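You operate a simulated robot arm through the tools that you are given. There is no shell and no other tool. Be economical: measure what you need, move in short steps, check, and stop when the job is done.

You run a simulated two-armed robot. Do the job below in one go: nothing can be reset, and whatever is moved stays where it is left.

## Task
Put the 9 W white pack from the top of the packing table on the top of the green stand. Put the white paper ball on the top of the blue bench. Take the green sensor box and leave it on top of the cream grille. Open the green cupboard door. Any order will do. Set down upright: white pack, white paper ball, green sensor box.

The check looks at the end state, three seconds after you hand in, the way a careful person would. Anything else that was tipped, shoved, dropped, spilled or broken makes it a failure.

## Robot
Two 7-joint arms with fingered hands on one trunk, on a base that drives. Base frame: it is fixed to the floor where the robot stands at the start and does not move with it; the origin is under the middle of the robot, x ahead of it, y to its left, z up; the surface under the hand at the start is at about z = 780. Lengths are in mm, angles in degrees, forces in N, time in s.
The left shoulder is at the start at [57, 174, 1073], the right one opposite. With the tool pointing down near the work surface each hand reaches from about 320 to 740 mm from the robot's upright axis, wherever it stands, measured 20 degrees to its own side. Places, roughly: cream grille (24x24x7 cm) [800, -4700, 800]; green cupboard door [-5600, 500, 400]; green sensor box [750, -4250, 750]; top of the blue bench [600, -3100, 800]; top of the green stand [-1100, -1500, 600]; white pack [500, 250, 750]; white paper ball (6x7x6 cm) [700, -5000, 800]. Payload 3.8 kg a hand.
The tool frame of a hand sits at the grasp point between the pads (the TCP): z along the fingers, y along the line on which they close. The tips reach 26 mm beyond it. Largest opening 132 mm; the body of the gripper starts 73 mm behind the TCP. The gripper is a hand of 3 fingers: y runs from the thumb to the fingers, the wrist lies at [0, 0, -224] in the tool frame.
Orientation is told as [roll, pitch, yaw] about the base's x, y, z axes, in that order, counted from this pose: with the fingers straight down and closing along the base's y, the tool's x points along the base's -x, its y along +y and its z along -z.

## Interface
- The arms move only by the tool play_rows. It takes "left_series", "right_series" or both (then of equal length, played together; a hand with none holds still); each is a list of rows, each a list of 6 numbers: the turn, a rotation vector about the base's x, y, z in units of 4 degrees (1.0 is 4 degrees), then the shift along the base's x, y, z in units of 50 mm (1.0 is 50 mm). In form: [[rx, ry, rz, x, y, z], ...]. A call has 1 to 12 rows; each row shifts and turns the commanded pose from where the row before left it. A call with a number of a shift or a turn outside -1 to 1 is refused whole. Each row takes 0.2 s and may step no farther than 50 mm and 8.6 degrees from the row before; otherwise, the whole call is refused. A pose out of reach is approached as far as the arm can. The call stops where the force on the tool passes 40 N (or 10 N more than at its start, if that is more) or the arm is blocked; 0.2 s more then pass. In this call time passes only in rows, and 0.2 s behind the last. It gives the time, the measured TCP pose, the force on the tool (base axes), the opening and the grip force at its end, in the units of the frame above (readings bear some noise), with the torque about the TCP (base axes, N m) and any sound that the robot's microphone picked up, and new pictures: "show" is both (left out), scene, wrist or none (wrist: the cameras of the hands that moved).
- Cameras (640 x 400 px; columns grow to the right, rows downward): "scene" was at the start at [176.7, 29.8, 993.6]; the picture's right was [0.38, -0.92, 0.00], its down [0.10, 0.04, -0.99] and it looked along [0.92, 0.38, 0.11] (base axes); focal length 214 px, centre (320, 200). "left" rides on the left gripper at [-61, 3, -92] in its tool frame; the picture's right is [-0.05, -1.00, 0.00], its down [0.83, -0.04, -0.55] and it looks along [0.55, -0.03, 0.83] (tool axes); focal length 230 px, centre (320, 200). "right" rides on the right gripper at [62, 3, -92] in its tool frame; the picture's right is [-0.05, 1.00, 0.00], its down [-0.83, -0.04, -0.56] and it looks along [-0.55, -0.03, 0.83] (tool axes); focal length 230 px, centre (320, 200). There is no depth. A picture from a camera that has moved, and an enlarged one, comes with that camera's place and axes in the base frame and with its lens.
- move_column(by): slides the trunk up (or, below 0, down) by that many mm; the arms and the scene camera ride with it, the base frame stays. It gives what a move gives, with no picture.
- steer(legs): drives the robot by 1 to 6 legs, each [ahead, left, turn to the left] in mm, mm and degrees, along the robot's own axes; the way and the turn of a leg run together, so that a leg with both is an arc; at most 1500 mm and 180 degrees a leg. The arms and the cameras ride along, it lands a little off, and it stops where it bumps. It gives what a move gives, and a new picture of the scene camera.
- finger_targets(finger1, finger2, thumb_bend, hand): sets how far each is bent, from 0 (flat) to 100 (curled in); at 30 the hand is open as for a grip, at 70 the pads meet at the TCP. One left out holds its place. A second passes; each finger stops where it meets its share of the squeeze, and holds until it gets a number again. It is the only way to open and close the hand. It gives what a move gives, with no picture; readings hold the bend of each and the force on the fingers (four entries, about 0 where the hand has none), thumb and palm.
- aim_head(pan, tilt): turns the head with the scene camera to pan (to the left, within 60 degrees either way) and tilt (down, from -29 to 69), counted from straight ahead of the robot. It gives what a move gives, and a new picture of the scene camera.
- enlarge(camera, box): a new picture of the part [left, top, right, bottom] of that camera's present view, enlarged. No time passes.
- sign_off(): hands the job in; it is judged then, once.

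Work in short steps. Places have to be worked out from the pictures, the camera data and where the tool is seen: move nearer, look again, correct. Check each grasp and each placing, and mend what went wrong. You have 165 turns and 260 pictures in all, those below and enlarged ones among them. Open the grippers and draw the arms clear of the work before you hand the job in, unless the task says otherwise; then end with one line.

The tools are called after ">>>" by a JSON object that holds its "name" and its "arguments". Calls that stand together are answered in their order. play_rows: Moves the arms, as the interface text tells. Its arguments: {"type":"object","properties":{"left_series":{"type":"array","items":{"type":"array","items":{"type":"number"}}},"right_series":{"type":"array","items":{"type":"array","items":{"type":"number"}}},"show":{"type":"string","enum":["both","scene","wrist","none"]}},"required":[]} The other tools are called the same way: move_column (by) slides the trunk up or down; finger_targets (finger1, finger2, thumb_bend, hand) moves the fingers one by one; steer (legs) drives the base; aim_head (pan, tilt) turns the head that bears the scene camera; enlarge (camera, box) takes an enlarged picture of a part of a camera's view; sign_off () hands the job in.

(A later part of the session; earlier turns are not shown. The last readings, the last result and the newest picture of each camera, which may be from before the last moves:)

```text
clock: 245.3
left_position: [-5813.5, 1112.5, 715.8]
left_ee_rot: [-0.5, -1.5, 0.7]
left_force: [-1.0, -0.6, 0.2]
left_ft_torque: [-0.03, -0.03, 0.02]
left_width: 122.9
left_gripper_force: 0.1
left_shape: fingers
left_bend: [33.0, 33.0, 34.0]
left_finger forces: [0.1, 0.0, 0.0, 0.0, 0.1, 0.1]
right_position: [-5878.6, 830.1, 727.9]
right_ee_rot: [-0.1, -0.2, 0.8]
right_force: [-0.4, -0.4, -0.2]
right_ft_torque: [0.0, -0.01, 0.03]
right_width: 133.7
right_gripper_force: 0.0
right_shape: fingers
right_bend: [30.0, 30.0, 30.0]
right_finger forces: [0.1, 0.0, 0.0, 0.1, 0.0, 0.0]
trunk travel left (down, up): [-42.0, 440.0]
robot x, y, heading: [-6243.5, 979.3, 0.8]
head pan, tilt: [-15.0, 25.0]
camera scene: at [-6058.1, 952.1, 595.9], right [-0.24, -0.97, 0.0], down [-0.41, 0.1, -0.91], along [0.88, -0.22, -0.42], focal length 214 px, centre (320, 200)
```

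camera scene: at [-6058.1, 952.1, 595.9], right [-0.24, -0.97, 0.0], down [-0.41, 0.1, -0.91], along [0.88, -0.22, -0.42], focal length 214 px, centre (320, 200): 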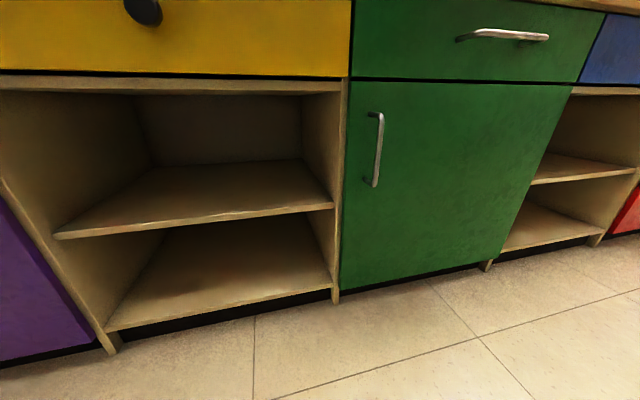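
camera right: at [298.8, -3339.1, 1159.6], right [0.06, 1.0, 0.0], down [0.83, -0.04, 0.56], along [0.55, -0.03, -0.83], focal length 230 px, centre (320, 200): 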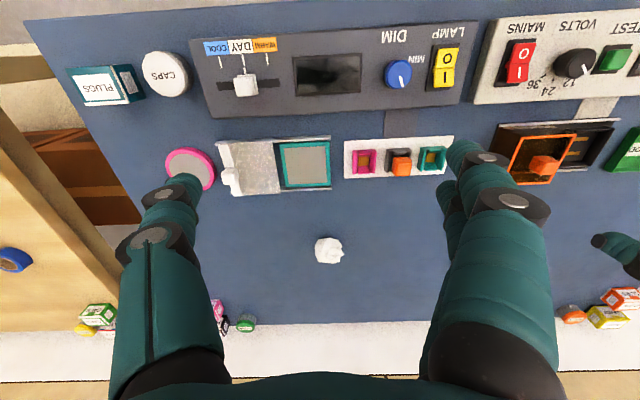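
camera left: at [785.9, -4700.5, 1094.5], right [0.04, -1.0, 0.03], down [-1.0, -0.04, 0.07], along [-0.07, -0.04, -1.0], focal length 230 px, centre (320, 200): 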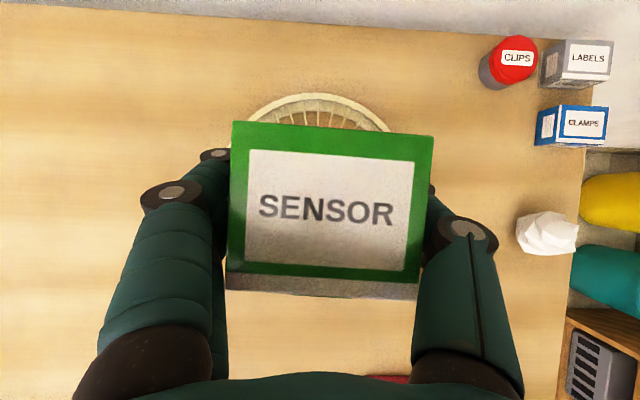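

I can see the handle well: roughly (−5660, 738, 435–570). I rotate the right hand to point forward while lowering it to handle height, staying ~100 mm short.

>>> {"name": "play_rows", "arguments": {"right_series": [[0, -1, 0, 0.16, -0.16, -0.2], [0, -1, 0, 0.16, -0.16, -0.2], [0, -1, 0, 0.16, -0.16, -0.2], [0, -1, 0, 0.16, -0.16, -0.2], [0, -1, 0, 0.16, -0.16, -0.2], [0, -1, 0, 0.16, -0.16, -0.2], [0, -1, 0, 0.16, -0.16, -0.2], [0, -1, 0, 0.16, -0.16, -0.2], [0, -1, 0, 0.16, -0.16, -0.2], [0, -1, 0, 0.16, -0.16, -0.2], [0, -1, 0, 0.16, -0.16, -0.2]], "show": "none"}}

>>> {"name": "play_rows", "arguments": {"right_series": [[0, -1, 0, 0, 0, -0.2], [0, -1, 0, 0, 0, -0.2], [0, -1, 0, 0, 0, -0.2], [0, -1, 0, 0, 0, -0.2], [0, -1, 0, 0, 0, -0.2], [0, -1, 0, 0, 0, -0.2], [0, -1, 0, 0, 0, -0.2], [0, -1, 0, 0, 0, -0.2], [0, -1, 0, 0, 0, -0.2], [0, -1, 0, 0, 0, -0.2], [0, -0.8, 0, 0, 0, -0.2]], "show": "both"}}

```text
clock: 247.7
left_position: [-5813.4, 1112.3, 715.7]
left_ee_rot: [-0.5, -1.5, 0.6]
left_force: [-0.6, -0.7, -0.3]
left_ft_torque: [0.0, -0.01, 0.05]
left_width: 122.6
left_gripper_force: 0.0
left_shape: fingers
left_bend: [33.0, 33.0, 34.0]
left_finger forces: [0.1, 0.1, 0.1, 0.0, 0.0, 0.0]
right_position: [-5824.9, 728.6, 701.4]
right_ee_rot: [7.3, -21.2, -8.5]
right_force: [-0.1, -0.1, 0.9]
right_ft_torque: [0.01, 0.0, -0.02]
right_width: 134.3
right_gripper_force: 0.0
right_shape: fingers
right_bend: [30.0, 30.0, 30.0]
right_finger forces: [0.1, 0.0, 0.0, 0.0, 0.0, 0.0]
right hand out of reach, approached as far as the arm can: row 4, 5, 6, 7, 8, 9, 10, 11
trunk travel left (down, up): [-42.0, 440.0]
robot x, y, heading: [-6245.3, 978.1, 0.9]
head pan, tilt: [-15.0, 25.0]
```

```text
clock: 250.1
left_position: [-5812.7, 1112.2, 715.7]
left_ee_rot: [-0.4, -1.6, 0.6]
left_force: [-0.2, 0.3, 0.4]
left_ft_torque: [-0.02, -0.01, 0.05]
left_width: 122.7
left_gripper_force: 0.0
left_shape: fingers
left_bend: [33.0, 33.0, 34.0]
left_finger forces: [0.0, 0.1, 0.0, 0.1, 0.0, 0.1]
right_position: [-5826.5, 722.3, 697.1]
right_ee_rot: [8.6, -21.4, -10.8]
right_force: [1.0, 0.3, -0.3]
right_ft_torque: [0.01, -0.02, 0.0]
right_width: 134.3
right_gripper_force: 0.1
right_shape: fingers
right_bend: [30.0, 30.0, 30.0]
right_finger forces: [0.0, 0.1, 0.0, 0.1, 0.0, 0.0]
right hand out of reach, approached as far as the arm can: row 1, 2, 3, 4, 5, 6, 7, 8, 9, 10, 11
trunk travel left (down, up): [-42.0, 440.0]
robot x, y, heading: [-6246.3, 977.3, 0.8]
head pan, tilt: [-15.0, 25.0]
camera scene: at [-6058.1, 952.1, 595.9], right [-0.24, -0.97, 0.0], down [-0.41, 0.1, -0.91], along [0.88, -0.22, -0.42], focal length 214 px, centre (320, 200)
camera right: at [-5915.8, 728.1, 758.7], right [0.18, 0.97, 0.16], down [0.54, -0.23, 0.81], along [0.82, -0.06, -0.57], focal length 230 px, centre (320, 200)
```

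scene: 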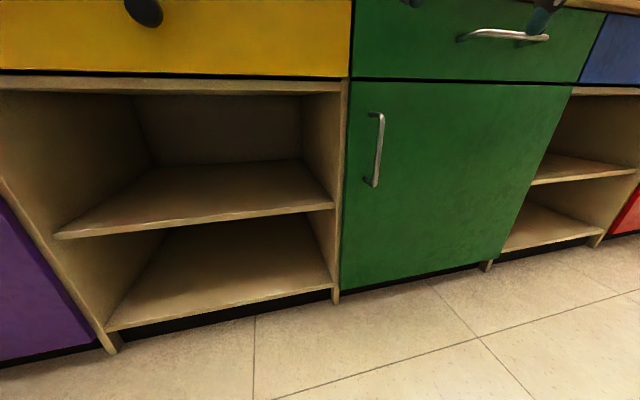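
right: 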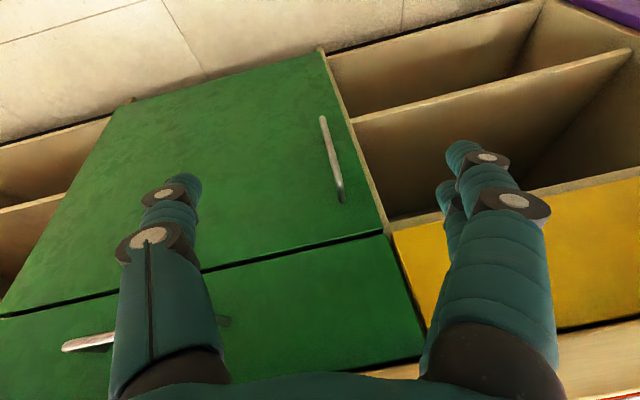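

The hand was too close to the shoulder for that pose. I back the robot 50 mm and instead use a −50° pitch, a little farther out.

>>> {"name": "steer", "arguments": {"legs": [[-50, 0, 0]]}}

>>> {"name": "play_rows", "arguments": {"right_series": [[0, 0.95, 0, 0.2, 0, 0], [0, 0.95, 0, 0.2, 0, 0], [0, 0.95, 0, 0.2, 0, 0], [0, 0.95, 0, 0.2, 0, 0], [0, 0.95, 0, 0.2, 0, 0], [0, 0.95, 0, 0.2, 0, 0], [0, 0.95, 0, 0.2, 0, 0], [0, 0.95, 0, 0.2, 0, 0], [0, 0.95, 0, 0.2, 0, 0], [0, 0.95, 0, 0.2, 0, 0]], "show": "both"}}

```text
clock: 251.0
left_position: [-5862.2, 1111.7, 716.1]
left_ee_rot: [-0.4, -1.5, 0.7]
left_force: [-0.2, -1.0, 0.6]
left_ft_torque: [0.0, -0.01, 0.0]
left_width: 122.5
left_gripper_force: 0.1
left_shape: fingers
left_bend: [33.0, 33.0, 34.0]
left_finger forces: [0.0, 0.0, 0.1, 0.0, 0.1, 0.0]
right_position: [-5873.9, 719.8, 697.8]
right_ee_rot: [8.7, -21.4, -10.7]
right_force: [-0.3, 0.2, 0.3]
right_ft_torque: [0.0, -0.03, 0.01]
right_width: 134.4
right_gripper_force: 0.0
right_shape: fingers
right_bend: [30.0, 30.0, 30.0]
right_finger forces: [0.0, 0.0, 0.0, 0.0, 0.0, 0.0]
trunk travel left (down, up): [-42.0, 440.0]
robot x, y, heading: [-6292.5, 971.9, 1.1]
head pan, tilt: [-15.0, 25.0]
camera scene: at [-6107.8, 951.3, 596.0], right [-0.24, -0.97, 0.0], down [-0.41, 0.1, -0.91], along [0.88, -0.22, -0.42], focal length 214 px, centre (320, 200)
```

scene: 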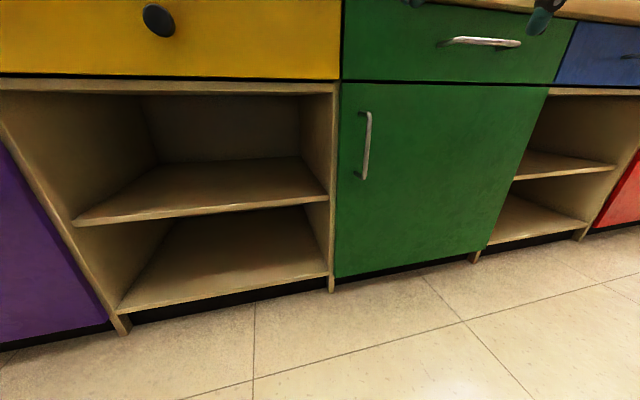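

```text
clock: 253.2
left_position: [-5862.4, 1111.7, 714.8]
left_ee_rot: [-0.5, -1.5, 0.7]
left_force: [0.0, -0.9, -0.1]
left_ft_torque: [0.0, -0.01, -0.01]
left_width: 122.5
left_gripper_force: 0.0
left_shape: fingers
left_bend: [33.0, 33.0, 34.0]
left_finger forces: [0.0, 0.0, 0.1, 0.1, 0.0, 0.0]
right_position: [-5775.4, 720.1, 696.9]
right_ee_rot: [1.8, 16.1, -10.4]
right_force: [0.4, 0.3, 0.0]
right_ft_torque: [-0.01, -0.02, 0.01]
right_width: 134.3
right_gripper_force: 0.2
right_shape: fingers
right_bend: [30.0, 30.0, 30.0]
right_finger forces: [0.0, 0.0, 0.0, 0.0, 0.0, 0.1]
trunk travel left (down, up): [-42.0, 440.0]
robot x, y, heading: [-6295.4, 974.3, 0.9]
head pan, tilt: [-15.0, 25.0]
camera scene: at [-6107.6, 951.4, 595.9], right [-0.24, -0.97, 0.0], down [-0.41, 0.1, -0.91], along [0.88, -0.22, -0.42], focal length 214 px, centre (320, 200)
camera right: at [-5806.9, 727.0, 801.1], right [0.24, 0.97, 0.01], down [0.93, -0.23, 0.3], along [0.3, -0.06, -0.95], focal length 230 px, centre (320, 200)
```

scene: 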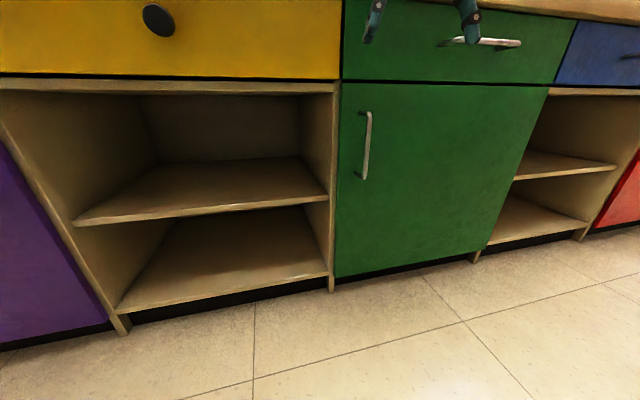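
right: 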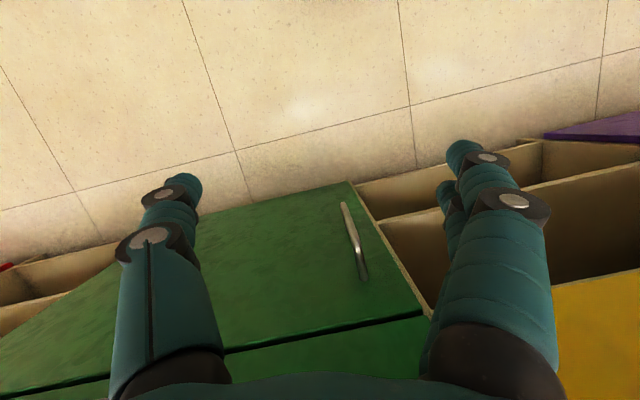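

Commanded pose is clean again. I raise the trunk 150 mm to gain arm folding room, then straighten yaw and pitch the hand forward while lowering to the handle height.

>>> {"name": "move_column", "arguments": {"by": 150}}

>>> {"name": "play_rows", "arguments": {"right_series": [[0, 0, 0.87, 0, 0.05, -0.3], [0, 0, 0.87, 0, 0.05, -0.3], [0, 0, 0.87, 0, 0.05, -0.3], [0, -1, 0, 0, 0.05, -0.3], [0, -1, 0, 0, 0.05, -0.3], [0, -1, 0, 0, 0.05, -0.4], [0, -1, 0, 0, 0.05, -0.4], [0, -1, 0, 0, 0, -0.4], [0, -1, 0, 0, 0, -0.4], [0, -1, 0, 0, 0, -0.4], [0, -1, 0, 0, 0, -0.4]], "show": "none"}}

>>> {"name": "play_rows", "arguments": {"right_series": [[0, -1, 0, 0, 0, -0.4], [0, -1, 0, 0, 0, -0.4], [0, -1, 0, 0, 0, -0.4], [0, -1, 0, 0, 0, -0.4], [0, -1, 0, 0, 0, -0.4], [0, -1, 0, 0, 0, -0.4], [0, -1, 0, 0, 0, -0.4], [0, -1, 0, 0, 0, -0.3]], "show": "both"}}

```text
clock: 255.0
left_position: [-5862.8, 1110.4, 866.0]
left_ee_rot: [-0.4, -1.5, 0.6]
left_force: [-0.1, -0.6, 0.4]
left_ft_torque: [0.01, 0.05, -0.01]
left_width: 122.6
left_gripper_force: 0.1
left_shape: fingers
left_bend: [33.0, 33.0, 34.0]
left_finger forces: [0.0, 0.0, 0.1, 0.0, 0.0, 0.0]
right_position: [-5774.6, 721.2, 844.9]
right_ee_rot: [1.6, 16.1, -10.5]
right_force: [-0.6, 0.9, 1.1]
right_ft_torque: [0.02, 0.01, -0.03]
right_width: 134.4
right_gripper_force: 0.0
right_shape: fingers
right_bend: [30.0, 30.0, 30.0]
right_finger forces: [0.1, 0.0, 0.0, 0.0, 0.0, 0.0]
trunk travel left (down, up): [-192.0, 290.0]
robot x, y, heading: [-6294.7, 976.0, 0.8]
head pan, tilt: [-15.0, 25.0]
```

```text
clock: 257.4
left_position: [-5862.9, 1111.6, 865.3]
left_ee_rot: [-0.5, -1.5, 0.7]
left_force: [0.0, 0.5, 0.1]
left_ft_torque: [-0.01, -0.03, 0.0]
left_width: 122.7
left_gripper_force: 0.0
left_shape: fingers
left_bend: [33.0, 33.0, 34.0]
left_finger forces: [0.0, 0.0, 0.0, 0.0, 0.0, 0.0]
right_position: [-5774.3, 738.7, 652.0]
right_ee_rot: [1.8, -16.1, 0.0]
right_force: [0.5, -0.4, 1.0]
right_ft_torque: [-0.03, 0.02, -0.01]
right_width: 134.0
right_gripper_force: 0.1
right_shape: fingers
right_bend: [30.0, 30.0, 30.0]
right_finger forces: [0.1, 0.1, 0.0, 0.0, 0.0, 0.0]
trunk travel left (down, up): [-192.0, 290.0]
robot x, y, heading: [-6293.5, 975.9, 1.2]
head pan, tilt: [-15.0, 25.0]
```

```text
clock: 259.2
left_position: [-5862.2, 1111.2, 866.4]
left_ee_rot: [-0.4, -1.5, 0.6]
left_force: [0.0, 0.4, -0.3]
left_ft_torque: [0.01, 0.02, 0.01]
left_width: 122.5
left_gripper_force: 0.1
left_shape: fingers
left_bend: [33.0, 33.0, 34.0]
left_finger forces: [0.0, 0.1, 0.1, 0.2, 0.0, 0.0]
right_position: [-5775.6, 736.0, 501.0]
right_ee_rot: [1.9, -48.1, -0.1]
right_force: [0.1, 0.0, -0.7]
right_ft_torque: [0.01, -0.02, 0.0]
right_width: 134.1
right_gripper_force: 0.0
right_shape: fingers
right_bend: [30.0, 30.0, 30.0]
right_finger forces: [0.0, 0.1, 0.1, 0.0, 0.0, 0.1]
right hand out of reach, approached as far as the arm can: row 8
trunk travel left (down, up): [-192.0, 290.0]
robot x, y, heading: [-6294.5, 976.5, 1.2]
head pan, tilt: [-15.0, 25.0]
camera scene: at [-6120.5, 951.1, 753.2], right [-0.24, -0.97, 0.0], down [-0.41, 0.1, -0.91], along [0.88, -0.22, -0.42], focal length 214 px, centre (320, 200)
camera right: at [-5884.0, 735.1, 515.8], right [0.01, 1.0, 0.06], down [0.14, -0.06, 0.99], along [0.99, 0.0, -0.14], focal length 230 px, centre (320, 200)
```

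scene: 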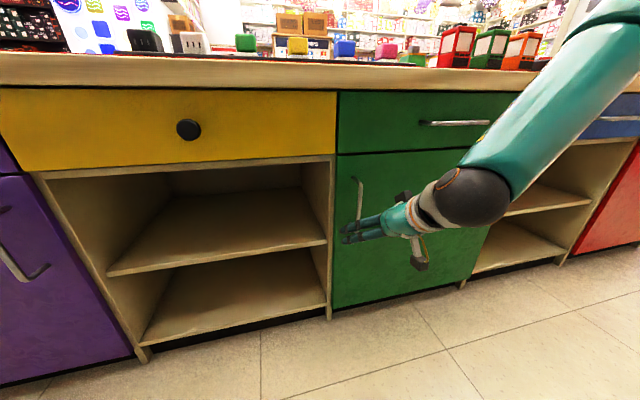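
right: 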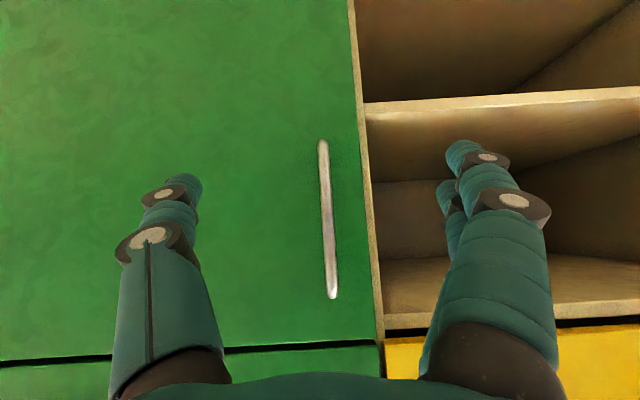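

The handle is centred between the fingers. I advance 50 mm with a small y correction and measure its distance from the change in apparent size.

>>> {"name": "play_rows", "arguments": {"right_series": [[0, 0, 0, 0.5, 0.1, 0], [0, 0, 0, 0.5, 0, 0]], "show": "wrist"}}

```text
clock: 259.8
left_position: [-5862.1, 1111.5, 866.5]
left_ee_rot: [-0.5, -1.5, 0.6]
left_force: [-0.1, -1.0, 0.1]
left_ft_torque: [-0.02, -0.02, 0.03]
left_width: 122.5
left_gripper_force: 0.0
left_shape: fingers
left_bend: [33.0, 33.0, 34.0]
left_finger forces: [0.1, 0.0, 0.1, 0.1, 0.0, 0.1]
right_position: [-5727.5, 735.4, 508.8]
right_ee_rot: [1.8, -47.9, -0.1]
right_force: [-1.2, 0.7, 0.6]
right_ft_torque: [-0.02, -0.01, -0.01]
right_width: 134.1
right_gripper_force: 0.0
right_shape: fingers
right_bend: [30.0, 30.0, 30.0]
right_finger forces: [0.1, 0.1, 0.1, 0.0, 0.0, 0.0]
right hand out of reach, approached as far as the arm can: row 1, 2
trunk travel left (down, up): [-192.0, 290.0]
robot x, y, heading: [-6296.3, 977.2, 1.0]
head pan, tilt: [-15.0, 25.0]
camera right: at [-5835.9, 735.2, 522.8], right [0.01, 1.0, 0.06], down [0.15, -0.06, 0.99], along [0.99, 0.0, -0.15], focal length 230 px, centre (320, 200)
```

right: 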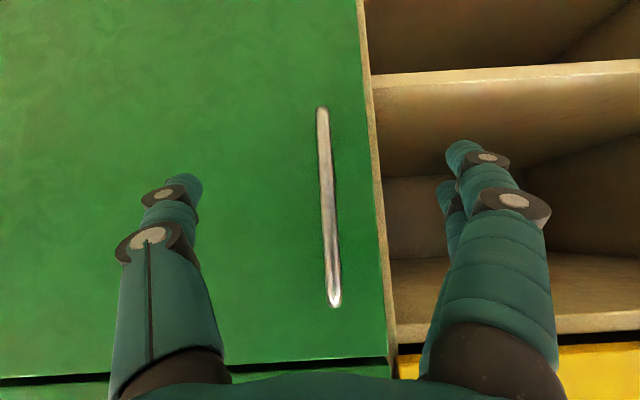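

The handle is at x≈−5646, y≈743, z≈418–582. I advance the remaining ~80 mm so it lies at the grasp point.

>>> {"name": "play_rows", "arguments": {"right_series": [[0, 0.5, 0, 0.5, 0.16, 0], [0, 0, 0, 0.5, 0, 0], [0, 0, 0, 0.4, 0, 0]], "show": "both"}}

```text
clock: 260.6
left_position: [-5863.1, 1110.3, 866.2]
left_ee_rot: [-0.5, -1.5, 0.6]
left_force: [-0.1, -0.3, -0.6]
left_ft_torque: [0.03, 0.01, 0.01]
left_width: 122.6
left_gripper_force: 0.0
left_shape: fingers
left_bend: [33.0, 33.0, 34.0]
left_finger forces: [0.1, 0.0, 0.1, 0.1, 0.0, 0.0]
right_position: [-5663.0, 729.8, 524.3]
right_ee_rot: [1.9, -45.9, -0.1]
right_force: [-1.0, 0.0, -0.2]
right_ft_torque: [-0.01, 0.0, 0.0]
right_width: 134.2
right_gripper_force: 0.1
right_shape: fingers
right_bend: [30.0, 30.0, 30.0]
right_finger forces: [0.0, 0.1, 0.1, 0.1, 0.0, 0.0]
right hand out of reach, approached as far as the arm can: row 1, 2, 3
trunk travel left (down, up): [-192.0, 290.0]
robot x, y, heading: [-6297.5, 973.6, 1.1]
head pan, tilt: [-15.0, 25.0]
camera scene: at [-6120.5, 951.1, 753.1], right [-0.24, -0.97, 0.0], down [-0.41, 0.1, -0.91], along [0.88, -0.22, -0.42], focal length 214 px, centre (320, 200)
camera right: at [-5773.2, 729.1, 543.2], right [0.01, 1.0, 0.06], down [0.18, -0.06, 0.98], along [0.98, 0.0, -0.18], focal length 230 px, centre (320, 200)
```

scene: 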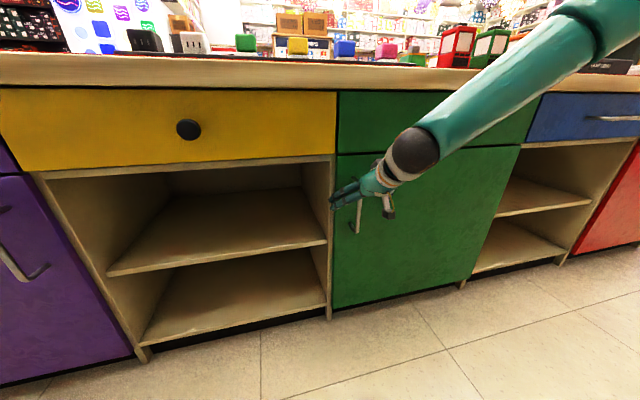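
right: 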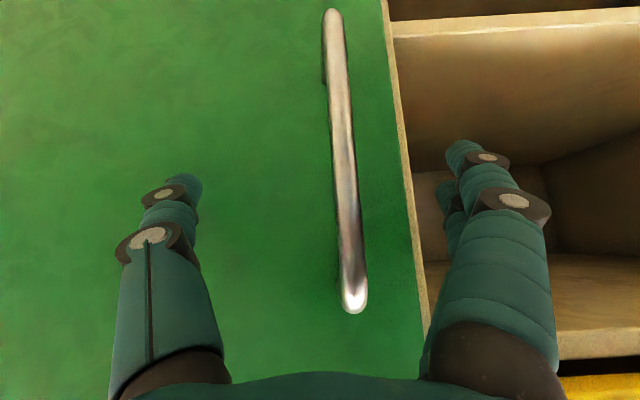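

The arm is at a joint limit here (the hand drifted up and −y). I lower the trunk 110 mm to level the forearm, then correct the hand position.

>>> {"name": "move_column", "arguments": {"by": -110}}

>>> {"name": "play_rows", "arguments": {"right_series": [[0, 0, 0, 0, 0.14, 0.6], [0, 0, 0, 0, 0.14, 0.6], [0, 0, 0, 0, 0, 0.5]], "show": "wrist"}}

```text
clock: 262.0
left_position: [-5863.3, 1110.6, 755.9]
left_ee_rot: [-0.5, -1.7, 0.6]
left_force: [-0.2, 0.0, 0.2]
left_ft_torque: [0.01, -0.03, -0.02]
left_width: 122.7
left_gripper_force: 0.0
left_shape: fingers
left_bend: [33.0, 33.0, 34.0]
left_finger forces: [0.0, 0.0, 0.0, 0.0, 0.1, 0.0]
right_position: [-5664.2, 728.9, 415.1]
right_ee_rot: [1.7, -45.9, 0.0]
right_force: [0.2, -0.3, -0.1]
right_ft_torque: [0.0, -0.01, 0.0]
right_width: 134.5
right_gripper_force: 0.0
right_shape: fingers
right_bend: [30.0, 30.0, 30.0]
right_finger forces: [0.0, 0.0, 0.0, 0.1, 0.0, 0.1]
trunk travel left (down, up): [-82.0, 400.0]
robot x, y, heading: [-6294.3, 976.0, 1.0]
head pan, tilt: [-15.0, 25.0]
```

```text
clock: 262.8
left_position: [-5863.2, 1111.3, 755.5]
left_ee_rot: [-0.5, -1.4, 0.6]
left_force: [1.0, 1.3, -0.3]
left_ft_torque: [-0.01, -0.02, 0.02]
left_width: 122.8
left_gripper_force: 0.0
left_shape: fingers
left_bend: [33.0, 33.0, 34.0]
left_finger forces: [0.1, 0.0, 0.0, 0.0, 0.0, 0.0]
right_position: [-5664.2, 743.7, 499.8]
right_ee_rot: [1.6, -45.9, 0.1]
right_force: [-0.8, -0.9, -0.4]
right_ft_torque: [-0.02, -0.01, 0.04]
right_width: 134.1
right_gripper_force: 0.1
right_shape: fingers
right_bend: [30.0, 30.0, 30.0]
right_finger forces: [0.0, 0.0, 0.0, 0.0, 0.0, 0.1]
trunk travel left (down, up): [-82.0, 400.0]
robot x, y, heading: [-6293.9, 975.5, 1.0]
head pan, tilt: [-15.0, 25.0]
camera right: at [-5773.0, 743.1, 518.4], right [0.01, 1.0, 0.06], down [0.18, -0.06, 0.98], along [0.98, 0.0, -0.18], focal length 230 px, centre (320, 200)
```

right: 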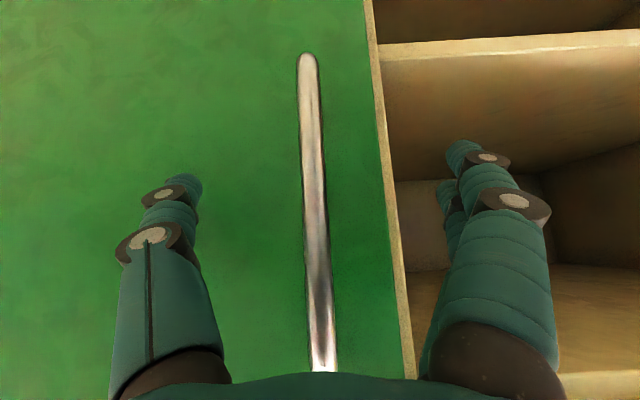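

Now reachable; the handle is ~10 mm ahead of the TCP. I advance 12 mm and close on the bar.

>>> {"name": "play_rows", "arguments": {"right_series": [[0, 0, 0, 0.12, -0.04, 0], [0, 0, 0, 0.12, 0, 0]], "show": "none"}}

>>> {"name": "finger_targets", "arguments": {"hand": "right", "finger1": 75, "finger2": 75, "thumb_bend": 72}}

>>> {"name": "enlarge", "arguments": {"camera": "right", "box": [0, 0, 640, 400]}}

```text
clock: 263.4
left_position: [-5862.7, 1110.8, 756.0]
left_ee_rot: [-0.5, -1.5, 0.6]
left_force: [0.3, -0.1, -0.5]
left_ft_torque: [0.0, -0.01, -0.02]
left_width: 122.6
left_gripper_force: 0.1
left_shape: fingers
left_bend: [33.0, 33.0, 34.0]
left_finger forces: [0.0, 0.0, 0.1, 0.0, 0.0, 0.0]
right_position: [-5652.4, 740.8, 499.8]
right_ee_rot: [1.7, -46.1, 0.0]
right_force: [0.7, 0.1, -0.5]
right_ft_torque: [0.0, 0.02, 0.0]
right_width: 134.1
right_gripper_force: 0.1
right_shape: fingers
right_bend: [30.0, 30.0, 30.0]
right_finger forces: [0.0, 0.0, 0.0, 0.0, 0.1, 0.1]
trunk travel left (down, up): [-82.0, 400.0]
robot x, y, heading: [-6294.6, 975.2, 1.2]
head pan, tilt: [-15.0, 25.0]
```

```text
clock: 264.4
left_position: [-5862.1, 1112.4, 755.8]
left_ee_rot: [-0.5, -1.5, 0.6]
left_force: [0.2, -0.5, 0.5]
left_ft_torque: [-0.01, 0.02, 0.0]
left_width: 122.7
left_gripper_force: 0.0
left_shape: fingers
left_bend: [33.0, 33.0, 34.0]
left_finger forces: [0.1, 0.1, 0.1, 0.0, 0.0, 0.0]
right_position: [-5653.2, 743.8, 498.5]
right_ee_rot: [1.9, -45.8, 0.2]
right_force: [-10.4, 13.7, -4.0]
right_ft_torque: [-0.03, 0.18, 0.81]
right_width: 0.1
right_gripper_force: 9.1
right_shape: fingers
right_bend: [74.0, 47.0, 71.0]
right_finger forces: [0.0, 17.5, 0.0, 0.0, 0.1, 0.1]
trunk travel left (down, up): [-82.0, 400.0]
robot x, y, heading: [-6294.7, 973.9, 1.0]
head pan, tilt: [-15.0, 25.0]
```

```text
1.00 times, centred on (320, 200) of right (not enlarged: the box is as wide or as high as the picture)
camera zoom: at [-5762.1, 742.4, 518.0], right [0.01, 1.0, 0.06], down [0.18, -0.06, 0.98], along [0.98, 0.0, -0.18], focal length 230 px, centre (320, 200)
```

zoom: 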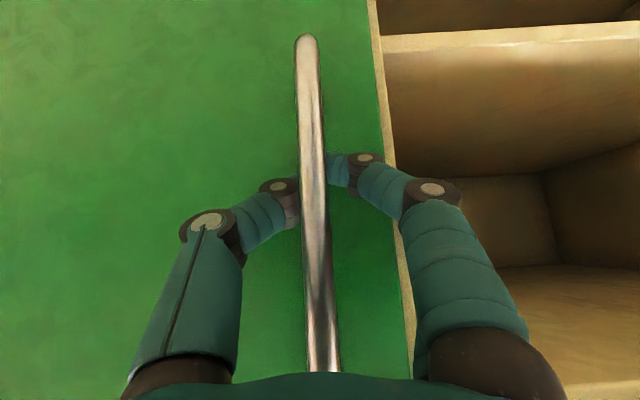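

The fingertips closed behind the bar, hooking it. I pull gently toward −x.

>>> {"name": "play_rows", "arguments": {"right_series": [[0, 0, 0, -0.3, 0, 0], [0, 0, 0, -0.3, 0, 0], [0, 0, 0, -0.4, -0.02, 0], [0, 0, 0, -0.4, -0.02, 0]], "show": "both"}}

```text
clock: 265.4
left_position: [-5863.2, 1110.8, 757.1]
left_ee_rot: [-0.5, -1.5, 0.7]
left_force: [-0.1, 0.3, -0.2]
left_ft_torque: [-0.02, -0.02, 0.02]
left_width: 122.6
left_gripper_force: 0.0
left_shape: fingers
left_bend: [33.0, 33.0, 34.0]
left_finger forces: [0.0, 0.0, 0.0, 0.0, 0.0, 0.1]
right_position: [-5723.2, 738.7, 499.9]
right_ee_rot: [1.7, -46.0, 0.2]
right_force: [-0.3, 8.6, 3.7]
right_ft_torque: [0.24, -0.1, 0.32]
right_width: 0.0
right_gripper_force: 4.2
right_shape: fingers
right_bend: [74.0, 50.0, 71.0]
right_finger forces: [0.0, 8.4, 0.0, 0.0, 0.0, 0.1]
trunk travel left (down, up): [-82.0, 400.0]
robot x, y, heading: [-6296.7, 976.1, 1.1]
head pan, tilt: [-15.0, 25.0]
camera scene: at [-6112.6, 951.5, 634.5], right [-0.24, -0.97, 0.0], down [-0.41, 0.1, -0.91], along [0.88, -0.22, -0.42], focal length 214 px, centre (320, 200)
camera right: at [-5831.4, 738.6, 518.0], right [0.01, 1.0, 0.06], down [0.18, -0.06, 0.98], along [0.98, 0.0, -0.18], focal length 230 px, centre (320, 200)
```

scene: 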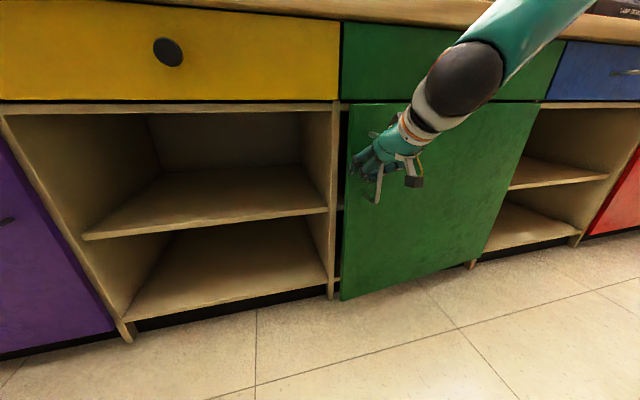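
right: 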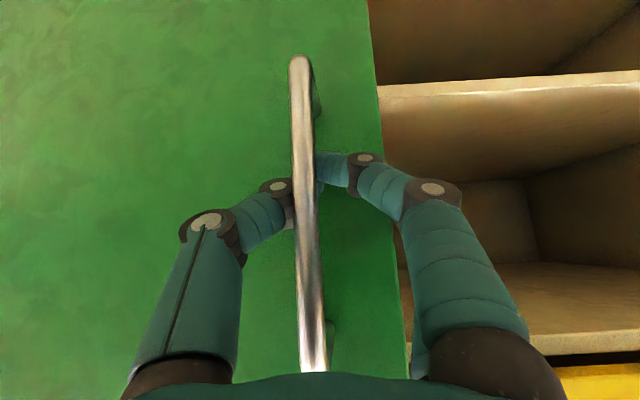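

The door is opening (~7°). The arm is near its folded limit, so I pull further by backing the base 80 mm.

>>> {"name": "steer", "arguments": {"legs": [[-80, -14, 0]]}}

```text
clock: 266.4
left_position: [-5942.0, 1097.5, 756.4]
left_ee_rot: [-0.6, -1.5, 0.6]
left_force: [0.7, 0.1, 0.1]
left_ft_torque: [-0.01, -0.01, -0.02]
left_width: 122.6
left_gripper_force: 0.1
left_shape: fingers
left_bend: [33.0, 33.0, 34.0]
left_finger forces: [0.1, 0.0, 0.0, 0.0, 0.0, 0.0]
right_position: [-5801.3, 722.4, 497.5]
right_ee_rot: [1.6, -45.9, 0.0]
right_force: [-1.0, 4.9, -3.5]
right_ft_torque: [-0.05, 0.15, 0.82]
right_width: 2.0
right_gripper_force: 12.9
right_shape: fingers
right_bend: [75.0, 48.0, 69.0]
right_finger forces: [0.7, 17.2, 0.0, 0.0, 7.6, 0.1]
trunk travel left (down, up): [-82.0, 400.0]
robot x, y, heading: [-6374.2, 960.6, 0.9]
head pan, tilt: [-15.0, 25.0]
camera scene: at [-6190.9, 936.1, 634.5], right [-0.24, -0.97, 0.0], down [-0.41, 0.1, -0.91], along [0.88, -0.22, -0.42], focal length 214 px, centre (320, 200)
```

scene: 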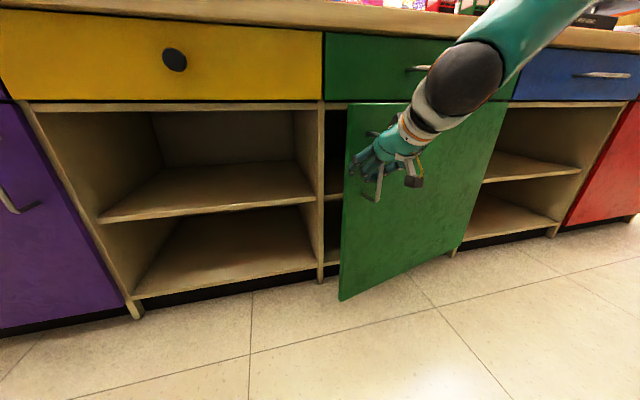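

~15° open now. To keep away from the shelf behind me, I combine a slide left with a right turn, which pulls the handle along its arc.

>>> {"name": "steer", "arguments": {"legs": [[0, 85, -12]]}}

```text
clock: 267.9
left_position: [-5913.5, 1087.4, 756.8]
left_ee_rot: [-0.5, -1.5, -11.4]
left_force: [-0.2, -0.7, 0.0]
left_ft_torque: [-0.01, 0.02, 0.0]
left_width: 122.7
left_gripper_force: 0.0
left_shape: fingers
left_bend: [33.0, 33.0, 34.0]
left_finger forces: [0.0, 0.0, 0.1, 0.1, 0.1, 0.0]
right_position: [-5858.7, 697.3, 497.6]
right_ee_rot: [2.0, -45.4, -11.9]
right_force: [-7.0, 25.9, -11.6]
right_ft_torque: [-0.45, 0.57, 1.73]
right_width: 9.4
right_gripper_force: 21.1
right_shape: fingers
right_bend: [73.0, 38.0, 69.0]
right_finger forces: [6.9, 32.2, 0.0, 0.1, 4.1, 0.0]
trunk travel left (down, up): [-82.0, 400.0]
robot x, y, heading: [-6362.3, 1043.5, -11.1]
head pan, tilt: [-15.0, 25.0]
camera scene: at [-6191.7, 983.0, 634.5], right [-0.44, -0.9, 0.0], down [-0.38, 0.19, -0.91], along [0.81, -0.4, -0.42], focal length 214 px, centre (320, 200)
```

scene: 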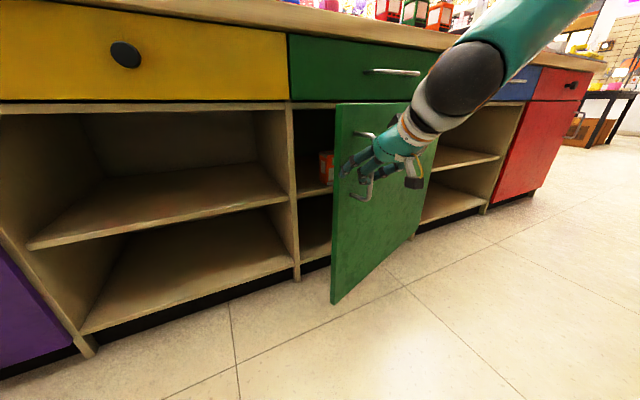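

~24° open (gap ≈250 mm). I release the bar, retreat, and will then push the door from its inner side.

>>> {"name": "finger_targets", "arguments": {"hand": "right", "finger1": 25, "finger2": 25, "thumb_bend": 25}}

>>> {"name": "play_rows", "arguments": {"right_series": [[0, 0.6, 0, -0.35, 0.07, 0.1], [0, 0.6, 0, -0.35, 0.07, 0.1], [0, 0.6, 0, -0.35, 0.07, 0.1], [0, 0.6, 0, -0.35, 0.07, 0.1]], "show": "both"}}

```text
clock: 268.9
left_position: [-5914.3, 1086.9, 755.9]
left_ee_rot: [-0.5, -1.5, -11.4]
left_force: [-0.1, -0.6, 0.0]
left_ft_torque: [0.01, -0.02, 0.0]
left_width: 122.5
left_gripper_force: 0.0
left_shape: fingers
left_bend: [33.0, 33.0, 34.0]
left_finger forces: [0.0, 0.0, 0.0, 0.0, 0.0, 0.1]
right_position: [-5859.5, 697.0, 497.0]
right_ee_rot: [2.3, -45.5, -11.8]
right_force: [0.2, 0.0, 0.2]
right_ft_torque: [0.03, 0.01, -0.03]
right_width: 144.7
right_gripper_force: 0.0
right_shape: fingers
right_bend: [25.0, 25.0, 25.0]
right_finger forces: [0.0, 0.1, 0.1, 0.0, 0.0, 0.1]
trunk travel left (down, up): [-82.0, 400.0]
robot x, y, heading: [-6365.5, 1042.5, -11.5]
head pan, tilt: [-15.0, 25.0]
```

```text
clock: 269.9
left_position: [-5914.2, 1087.1, 756.3]
left_ee_rot: [-0.5, -1.4, -11.6]
left_force: [-0.5, -0.2, 0.5]
left_ft_torque: [-0.03, 0.0, 0.01]
left_width: 122.7
left_gripper_force: 0.0
left_shape: fingers
left_bend: [33.0, 33.0, 34.0]
left_finger forces: [0.1, 0.0, 0.0, 0.1, 0.0, 0.0]
right_position: [-5929.6, 710.4, 518.0]
right_ee_rot: [0.0, -35.9, -10.4]
right_force: [-0.1, 0.6, 0.3]
right_ft_torque: [0.0, -0.01, 0.03]
right_width: 144.7
right_gripper_force: 0.0
right_shape: fingers
right_bend: [25.0, 25.0, 25.0]
right_finger forces: [0.1, 0.0, 0.1, 0.0, 0.1, 0.0]
trunk travel left (down, up): [-82.0, 400.0]
robot x, y, heading: [-6364.7, 1042.1, -11.3]
head pan, tilt: [-15.0, 25.0]
camera scene: at [-6192.0, 982.0, 634.5], right [-0.44, -0.9, 0.0], down [-0.38, 0.19, -0.91], along [0.81, -0.4, -0.42], focal length 214 px, centre (320, 200)
camera right: at [-6030.6, 732.0, 554.7], right [0.22, 0.97, 0.03], down [0.34, -0.1, 0.94], along [0.92, -0.2, -0.35], focal length 230 px, centre (320, 200)
```

scene: 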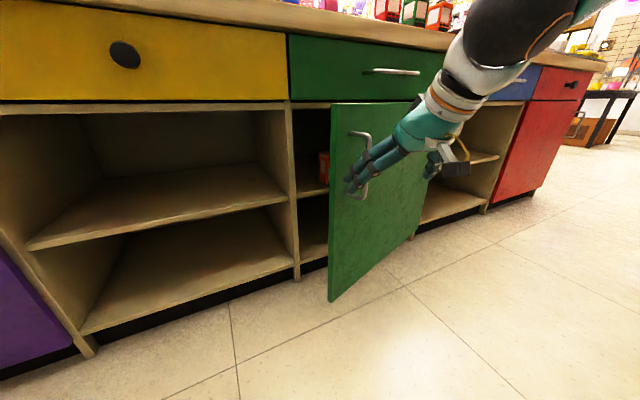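
right: 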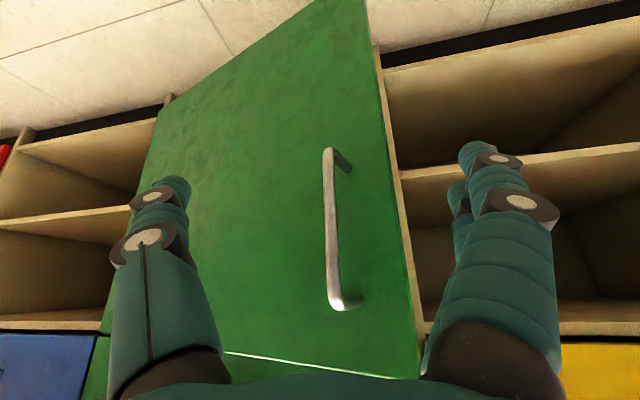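

The hand is clear of the bar. I close the fingers to a compact probe, move north past the door's free edge (~(−5850, 760)), then forward into the gap.

>>> {"name": "finger_targets", "arguments": {"hand": "right", "finger1": 68, "finger2": 68, "thumb_bend": 68}}

>>> {"name": "play_rows", "arguments": {"right_series": [[0, 0, 0, 0, 0.9, 0], [0, 0, 0, 0, 0.9, 0], [0, 0, 0, 0, 0.9, 0], [0, 0, 0, 0, 0.8, 0]], "show": "both"}}

```text
clock: 270.9
left_position: [-5915.4, 1087.2, 754.8]
left_ee_rot: [-0.6, -1.5, -11.5]
left_force: [-0.4, -0.1, 0.0]
left_ft_torque: [-0.04, 0.03, -0.03]
left_width: 122.4
left_gripper_force: 0.1
left_shape: fingers
left_bend: [33.0, 33.0, 34.0]
left_finger forces: [0.0, 0.0, 0.1, 0.0, 0.0, 0.1]
right_position: [-5928.5, 711.2, 517.0]
right_ee_rot: [-0.1, -35.8, -10.4]
right_force: [0.3, 0.7, 0.2]
right_ft_torque: [0.03, 0.02, 0.0]
right_width: 11.4
right_gripper_force: 0.1
right_shape: fingers
right_bend: [68.0, 68.0, 68.0]
right_finger forces: [0.1, 0.0, 0.1, 0.1, 0.1, 0.1]
trunk travel left (down, up): [-82.0, 400.0]
robot x, y, heading: [-6366.0, 1043.2, -11.5]
head pan, tilt: [-15.0, 25.0]
```

```text
clock: 271.9
left_position: [-5915.1, 1086.6, 756.0]
left_ee_rot: [-0.5, -1.6, -11.5]
left_force: [-0.9, -0.5, 0.1]
left_ft_torque: [0.0, -0.01, -0.02]
left_width: 122.5
left_gripper_force: 0.0
left_shape: fingers
left_bend: [33.0, 33.0, 34.0]
left_finger forces: [0.0, 0.0, 0.1, 0.0, 0.1, 0.1]
right_position: [-5933.0, 816.4, 524.4]
right_ee_rot: [-0.2, -35.9, -10.3]
right_force: [-0.6, 0.4, -0.4]
right_ft_torque: [-0.03, -0.05, 0.02]
right_width: 11.4
right_gripper_force: 0.0
right_shape: fingers
right_bend: [68.0, 68.0, 68.0]
right_finger forces: [0.0, 0.0, 0.0, 0.0, 0.1, 0.0]
right hand out of reach, approached as far as the arm can: row 3, 4
trunk travel left (down, up): [-82.0, 400.0]
robot x, y, heading: [-6364.4, 1044.2, -11.1]
head pan, tilt: [-15.0, 25.0]
camera scene: at [-6191.9, 982.5, 634.5], right [-0.44, -0.9, 0.0], down [-0.38, 0.19, -0.91], along [0.81, -0.4, -0.42], focal length 214 px, centre (320, 200)
camera right: at [-6033.5, 838.5, 562.1], right [0.22, 0.97, 0.03], down [0.33, -0.1, 0.94], along [0.92, -0.2, -0.35], focal length 230 px, centre (320, 200)
```

scene: 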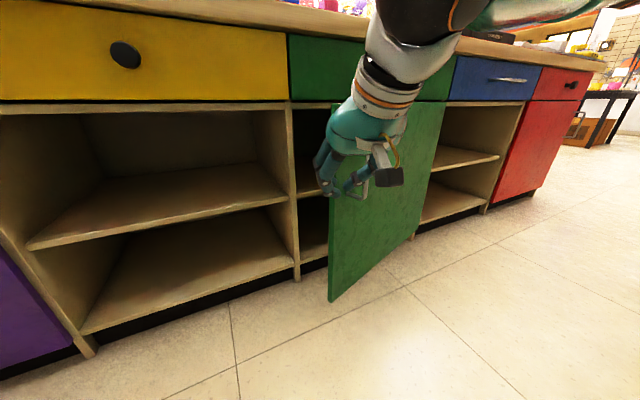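
right: 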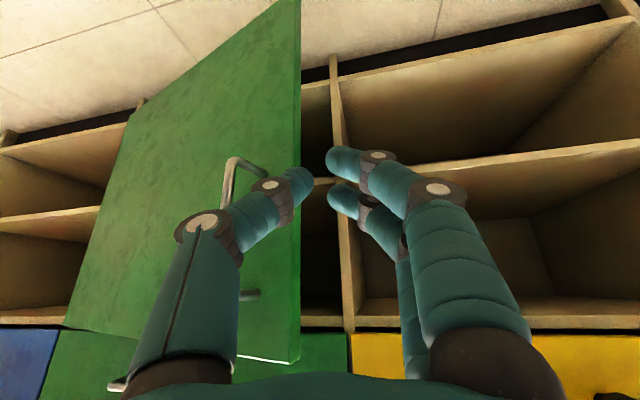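

The free edge is at the thumb; I slide the base left 90 mm so the whole hand clears it.

>>> {"name": "steer", "arguments": {"legs": [[0, 90, 0]]}}

>>> {"name": "play_rows", "arguments": {"right_series": [[0, 0, 0, 0.5, 0, 0], [0, 0, 0, 0.5, 0, 0]], "show": "both"}}

```text
clock: 273.3
left_position: [-5899.6, 1172.3, 756.4]
left_ee_rot: [-0.4, -1.5, -11.5]
left_force: [0.4, -0.9, 0.6]
left_ft_torque: [0.03, 0.0, -0.02]
left_width: 122.5
left_gripper_force: 0.0
left_shape: fingers
left_bend: [33.0, 33.0, 34.0]
left_finger forces: [0.1, 0.0, 0.1, 0.0, 0.0, 0.0]
right_position: [-5915.5, 903.8, 524.7]
right_ee_rot: [-0.2, -35.9, -10.4]
right_force: [-0.1, -0.3, 0.3]
right_ft_torque: [-0.01, 0.01, -0.02]
right_width: 11.1
right_gripper_force: 0.0
right_shape: fingers
right_bend: [68.0, 68.0, 68.0]
right_finger forces: [0.0, 0.0, 0.0, 0.0, 0.1, 0.1]
trunk travel left (down, up): [-82.0, 400.0]
robot x, y, heading: [-6348.0, 1130.8, -11.4]
head pan, tilt: [-15.0, 25.0]
camera scene: at [-6174.6, 1069.6, 634.5], right [-0.44, -0.9, 0.0], down [-0.38, 0.19, -0.91], along [0.81, -0.4, -0.42], focal length 214 px, centre (320, 200)
```

scene: 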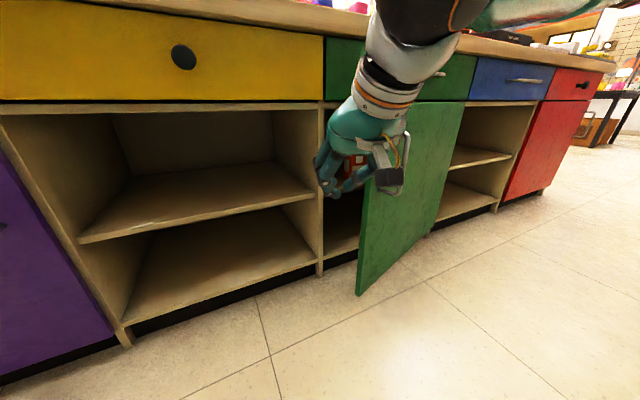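

```text
clock: 273.9
left_position: [-5898.6, 1172.5, 755.5]
left_ee_rot: [-0.6, -1.5, -11.5]
left_force: [0.4, 0.4, 0.5]
left_ft_torque: [-0.04, 0.0, 0.0]
left_width: 122.8
left_gripper_force: 0.0
left_shape: fingers
left_bend: [33.0, 33.0, 34.0]
left_finger forces: [0.1, 0.0, 0.0, 0.1, 0.1, 0.1]
right_position: [-5863.0, 899.8, 525.5]
right_ee_rot: [-0.4, -36.0, -10.3]
right_force: [0.2, -0.6, -0.4]
right_ft_torque: [-0.01, 0.01, 0.01]
right_width: 11.2
right_gripper_force: 0.0
right_shape: fingers
right_bend: [68.0, 68.0, 68.0]
right_finger forces: [0.0, 0.2, 0.1, 0.0, 0.0, 0.0]
right hand out of reach, approached as far as the arm can: row 2
trunk travel left (down, up): [-82.0, 400.0]
robot x, y, heading: [-6350.0, 1129.7, -11.4]
head pan, tilt: [-15.0, 25.0]
camera scene: at [-6174.6, 1069.6, 634.5], right [-0.44, -0.9, 0.0], down [-0.38, 0.19, -0.91], along [0.81, -0.4, -0.42], focal length 214 px, centre (320, 200)
camera right: at [-5965.2, 920.5, 562.7], right [0.22, 0.97, 0.03], down [0.33, -0.1, 0.94], along [0.92, -0.2, -0.35], focal length 230 px, centre (320, 200)
```

scene: 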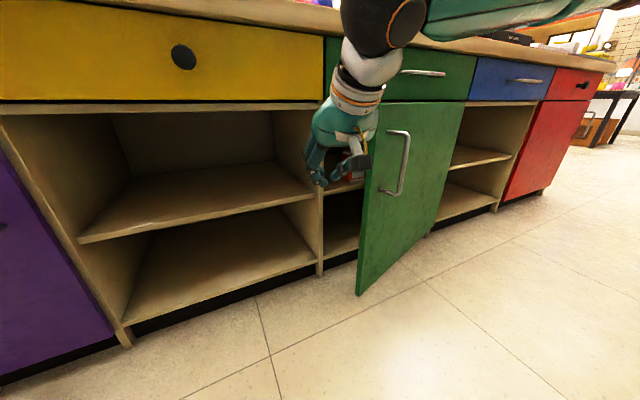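
right: 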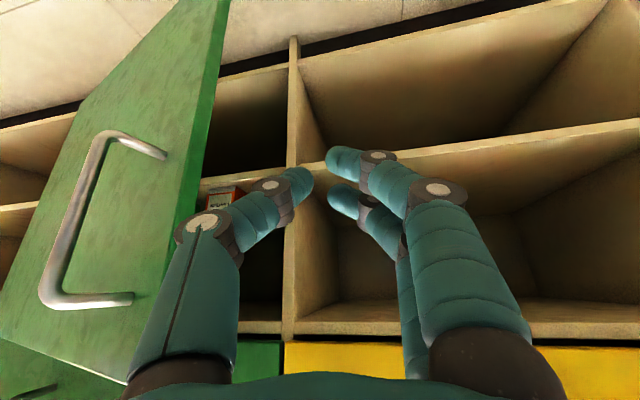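

The hand is past the edge. I shift forward-left to get the fingers inside the gap, then slide right until near the door's inner face.

>>> {"name": "steer", "arguments": {"legs": [[60, 40, 0], [45, -170, 0]]}}

>>> {"name": "enlarge", "arguments": {"camera": "right", "box": [0, 0, 640, 400]}}

```text
clock: 276.7
left_position: [-5818.6, 1022.2, 755.8]
left_ee_rot: [-0.4, -1.5, -11.6]
left_force: [-1.0, 0.3, 1.0]
left_ft_torque: [0.0, -0.02, 0.0]
left_width: 122.5
left_gripper_force: 0.1
left_shape: fingers
left_bend: [33.0, 33.0, 34.0]
left_finger forces: [0.0, 0.1, 0.1, 0.0, 0.0, 0.0]
right_position: [-5786.9, 747.9, 525.8]
right_ee_rot: [-0.2, -35.9, -10.3]
right_force: [-0.1, -0.4, -0.7]
right_ft_torque: [0.0, -0.02, -0.02]
right_width: 11.0
right_gripper_force: 0.0
right_shape: fingers
right_bend: [68.0, 68.0, 68.0]
right_finger forces: [0.0, 0.0, 0.0, 0.0, 0.0, 0.0]
trunk travel left (down, up): [-82.0, 400.0]
robot x, y, heading: [-6267.6, 979.1, -11.4]
head pan, tilt: [-15.0, 25.0]
camera scene: at [-6096.7, 919.3, 634.5], right [-0.44, -0.9, 0.0], down [-0.38, 0.19, -0.91], along [0.81, -0.4, -0.42], focal length 214 px, centre (320, 200)
```

scene: 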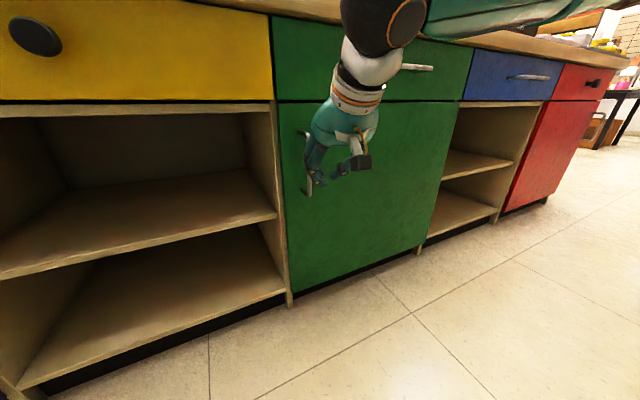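

```text
1.00 times, centred on (320, 200) of right (not enlarged: the box is as wide or as high as the picture)
camera zoom: at [-5887.6, 770.1, 562.8], right [0.22, 0.97, 0.03], down [0.33, -0.1, 0.94], along [0.92, -0.2, -0.35], focal length 230 px, centre (320, 200)
```

zoom: 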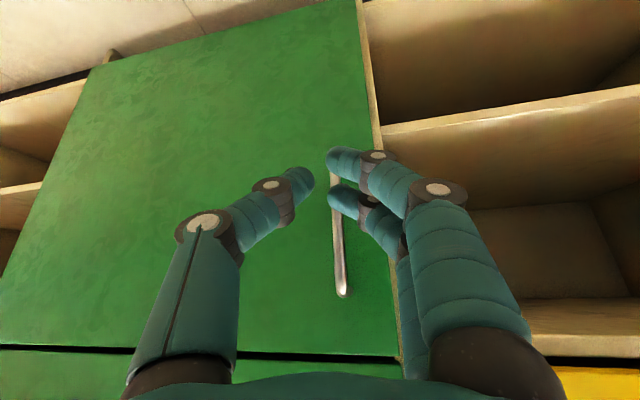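

My forward shift pushed the door shut again (thumb caught the edge). I reopen it: open the fingers and line the hand up with the handle from here.

>>> {"name": "finger_targets", "arguments": {"hand": "right", "finger1": 27, "finger2": 27, "thumb_bend": 27}}

>>> {"name": "play_rows", "arguments": {"right_series": [[0, -0.8, 0, 0.5, -0.05, -0.2], [0, -0.8, 0, 0.5, -0.05, -0.2], [0, 0, 0, 0.5, -0.05, -0.1]], "show": "wrist"}}

```text
clock: 277.7
left_position: [-5819.8, 1022.7, 755.5]
left_ee_rot: [-0.5, -1.7, -11.5]
left_force: [0.4, 0.2, 0.5]
left_ft_torque: [-0.01, 0.01, -0.02]
left_width: 122.4
left_gripper_force: 0.0
left_shape: fingers
left_bend: [33.0, 33.0, 34.0]
left_finger forces: [0.0, 0.0, 0.1, 0.0, 0.0, 0.0]
right_position: [-5786.3, 748.6, 525.6]
right_ee_rot: [-0.2, -36.0, -10.4]
right_force: [-0.7, 0.0, 0.4]
right_ft_torque: [-0.01, -0.01, -0.02]
right_width: 140.4
right_gripper_force: 0.0
right_shape: fingers
right_bend: [27.0, 27.0, 27.0]
right_finger forces: [0.1, 0.0, 0.1, 0.0, 0.0, 0.0]
trunk travel left (down, up): [-82.0, 400.0]
robot x, y, heading: [-6266.4, 980.5, -11.3]
head pan, tilt: [-15.0, 25.0]
```

```text
clock: 278.5
left_position: [-5820.3, 1023.5, 755.4]
left_ee_rot: [-0.6, -1.6, -11.6]
left_force: [0.1, 0.0, 0.9]
left_ft_torque: [0.0, 0.0, 0.01]
left_width: 122.4
left_gripper_force: 0.1
left_shape: fingers
left_bend: [33.0, 33.0, 34.0]
left_finger forces: [0.1, 0.0, 0.0, 0.0, 0.0, 0.1]
right_position: [-5727.8, 727.3, 505.4]
right_ee_rot: [1.3, -42.3, -11.4]
right_force: [0.0, -1.0, -0.8]
right_ft_torque: [0.0, -0.01, -0.01]
right_width: 140.2
right_gripper_force: 0.0
right_shape: fingers
right_bend: [27.0, 27.0, 27.0]
right_finger forces: [0.1, 0.0, 0.1, 0.1, 0.0, 0.1]
right hand out of reach, approached as far as the arm can: row 1, 2, 3
trunk travel left (down, up): [-82.0, 400.0]
robot x, y, heading: [-6270.2, 984.7, -11.5]
head pan, tilt: [-15.0, 25.0]
camera right: at [-5832.3, 748.3, 532.0], right [0.22, 0.97, 0.05], down [0.23, -0.1, 0.97], along [0.95, -0.2, -0.24], focal length 230 px, centre (320, 200)
```

right: 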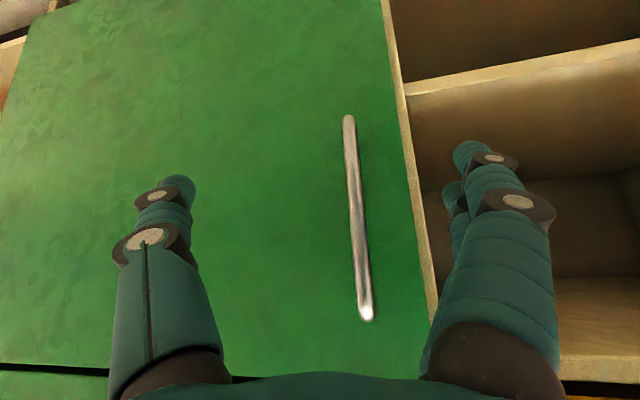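

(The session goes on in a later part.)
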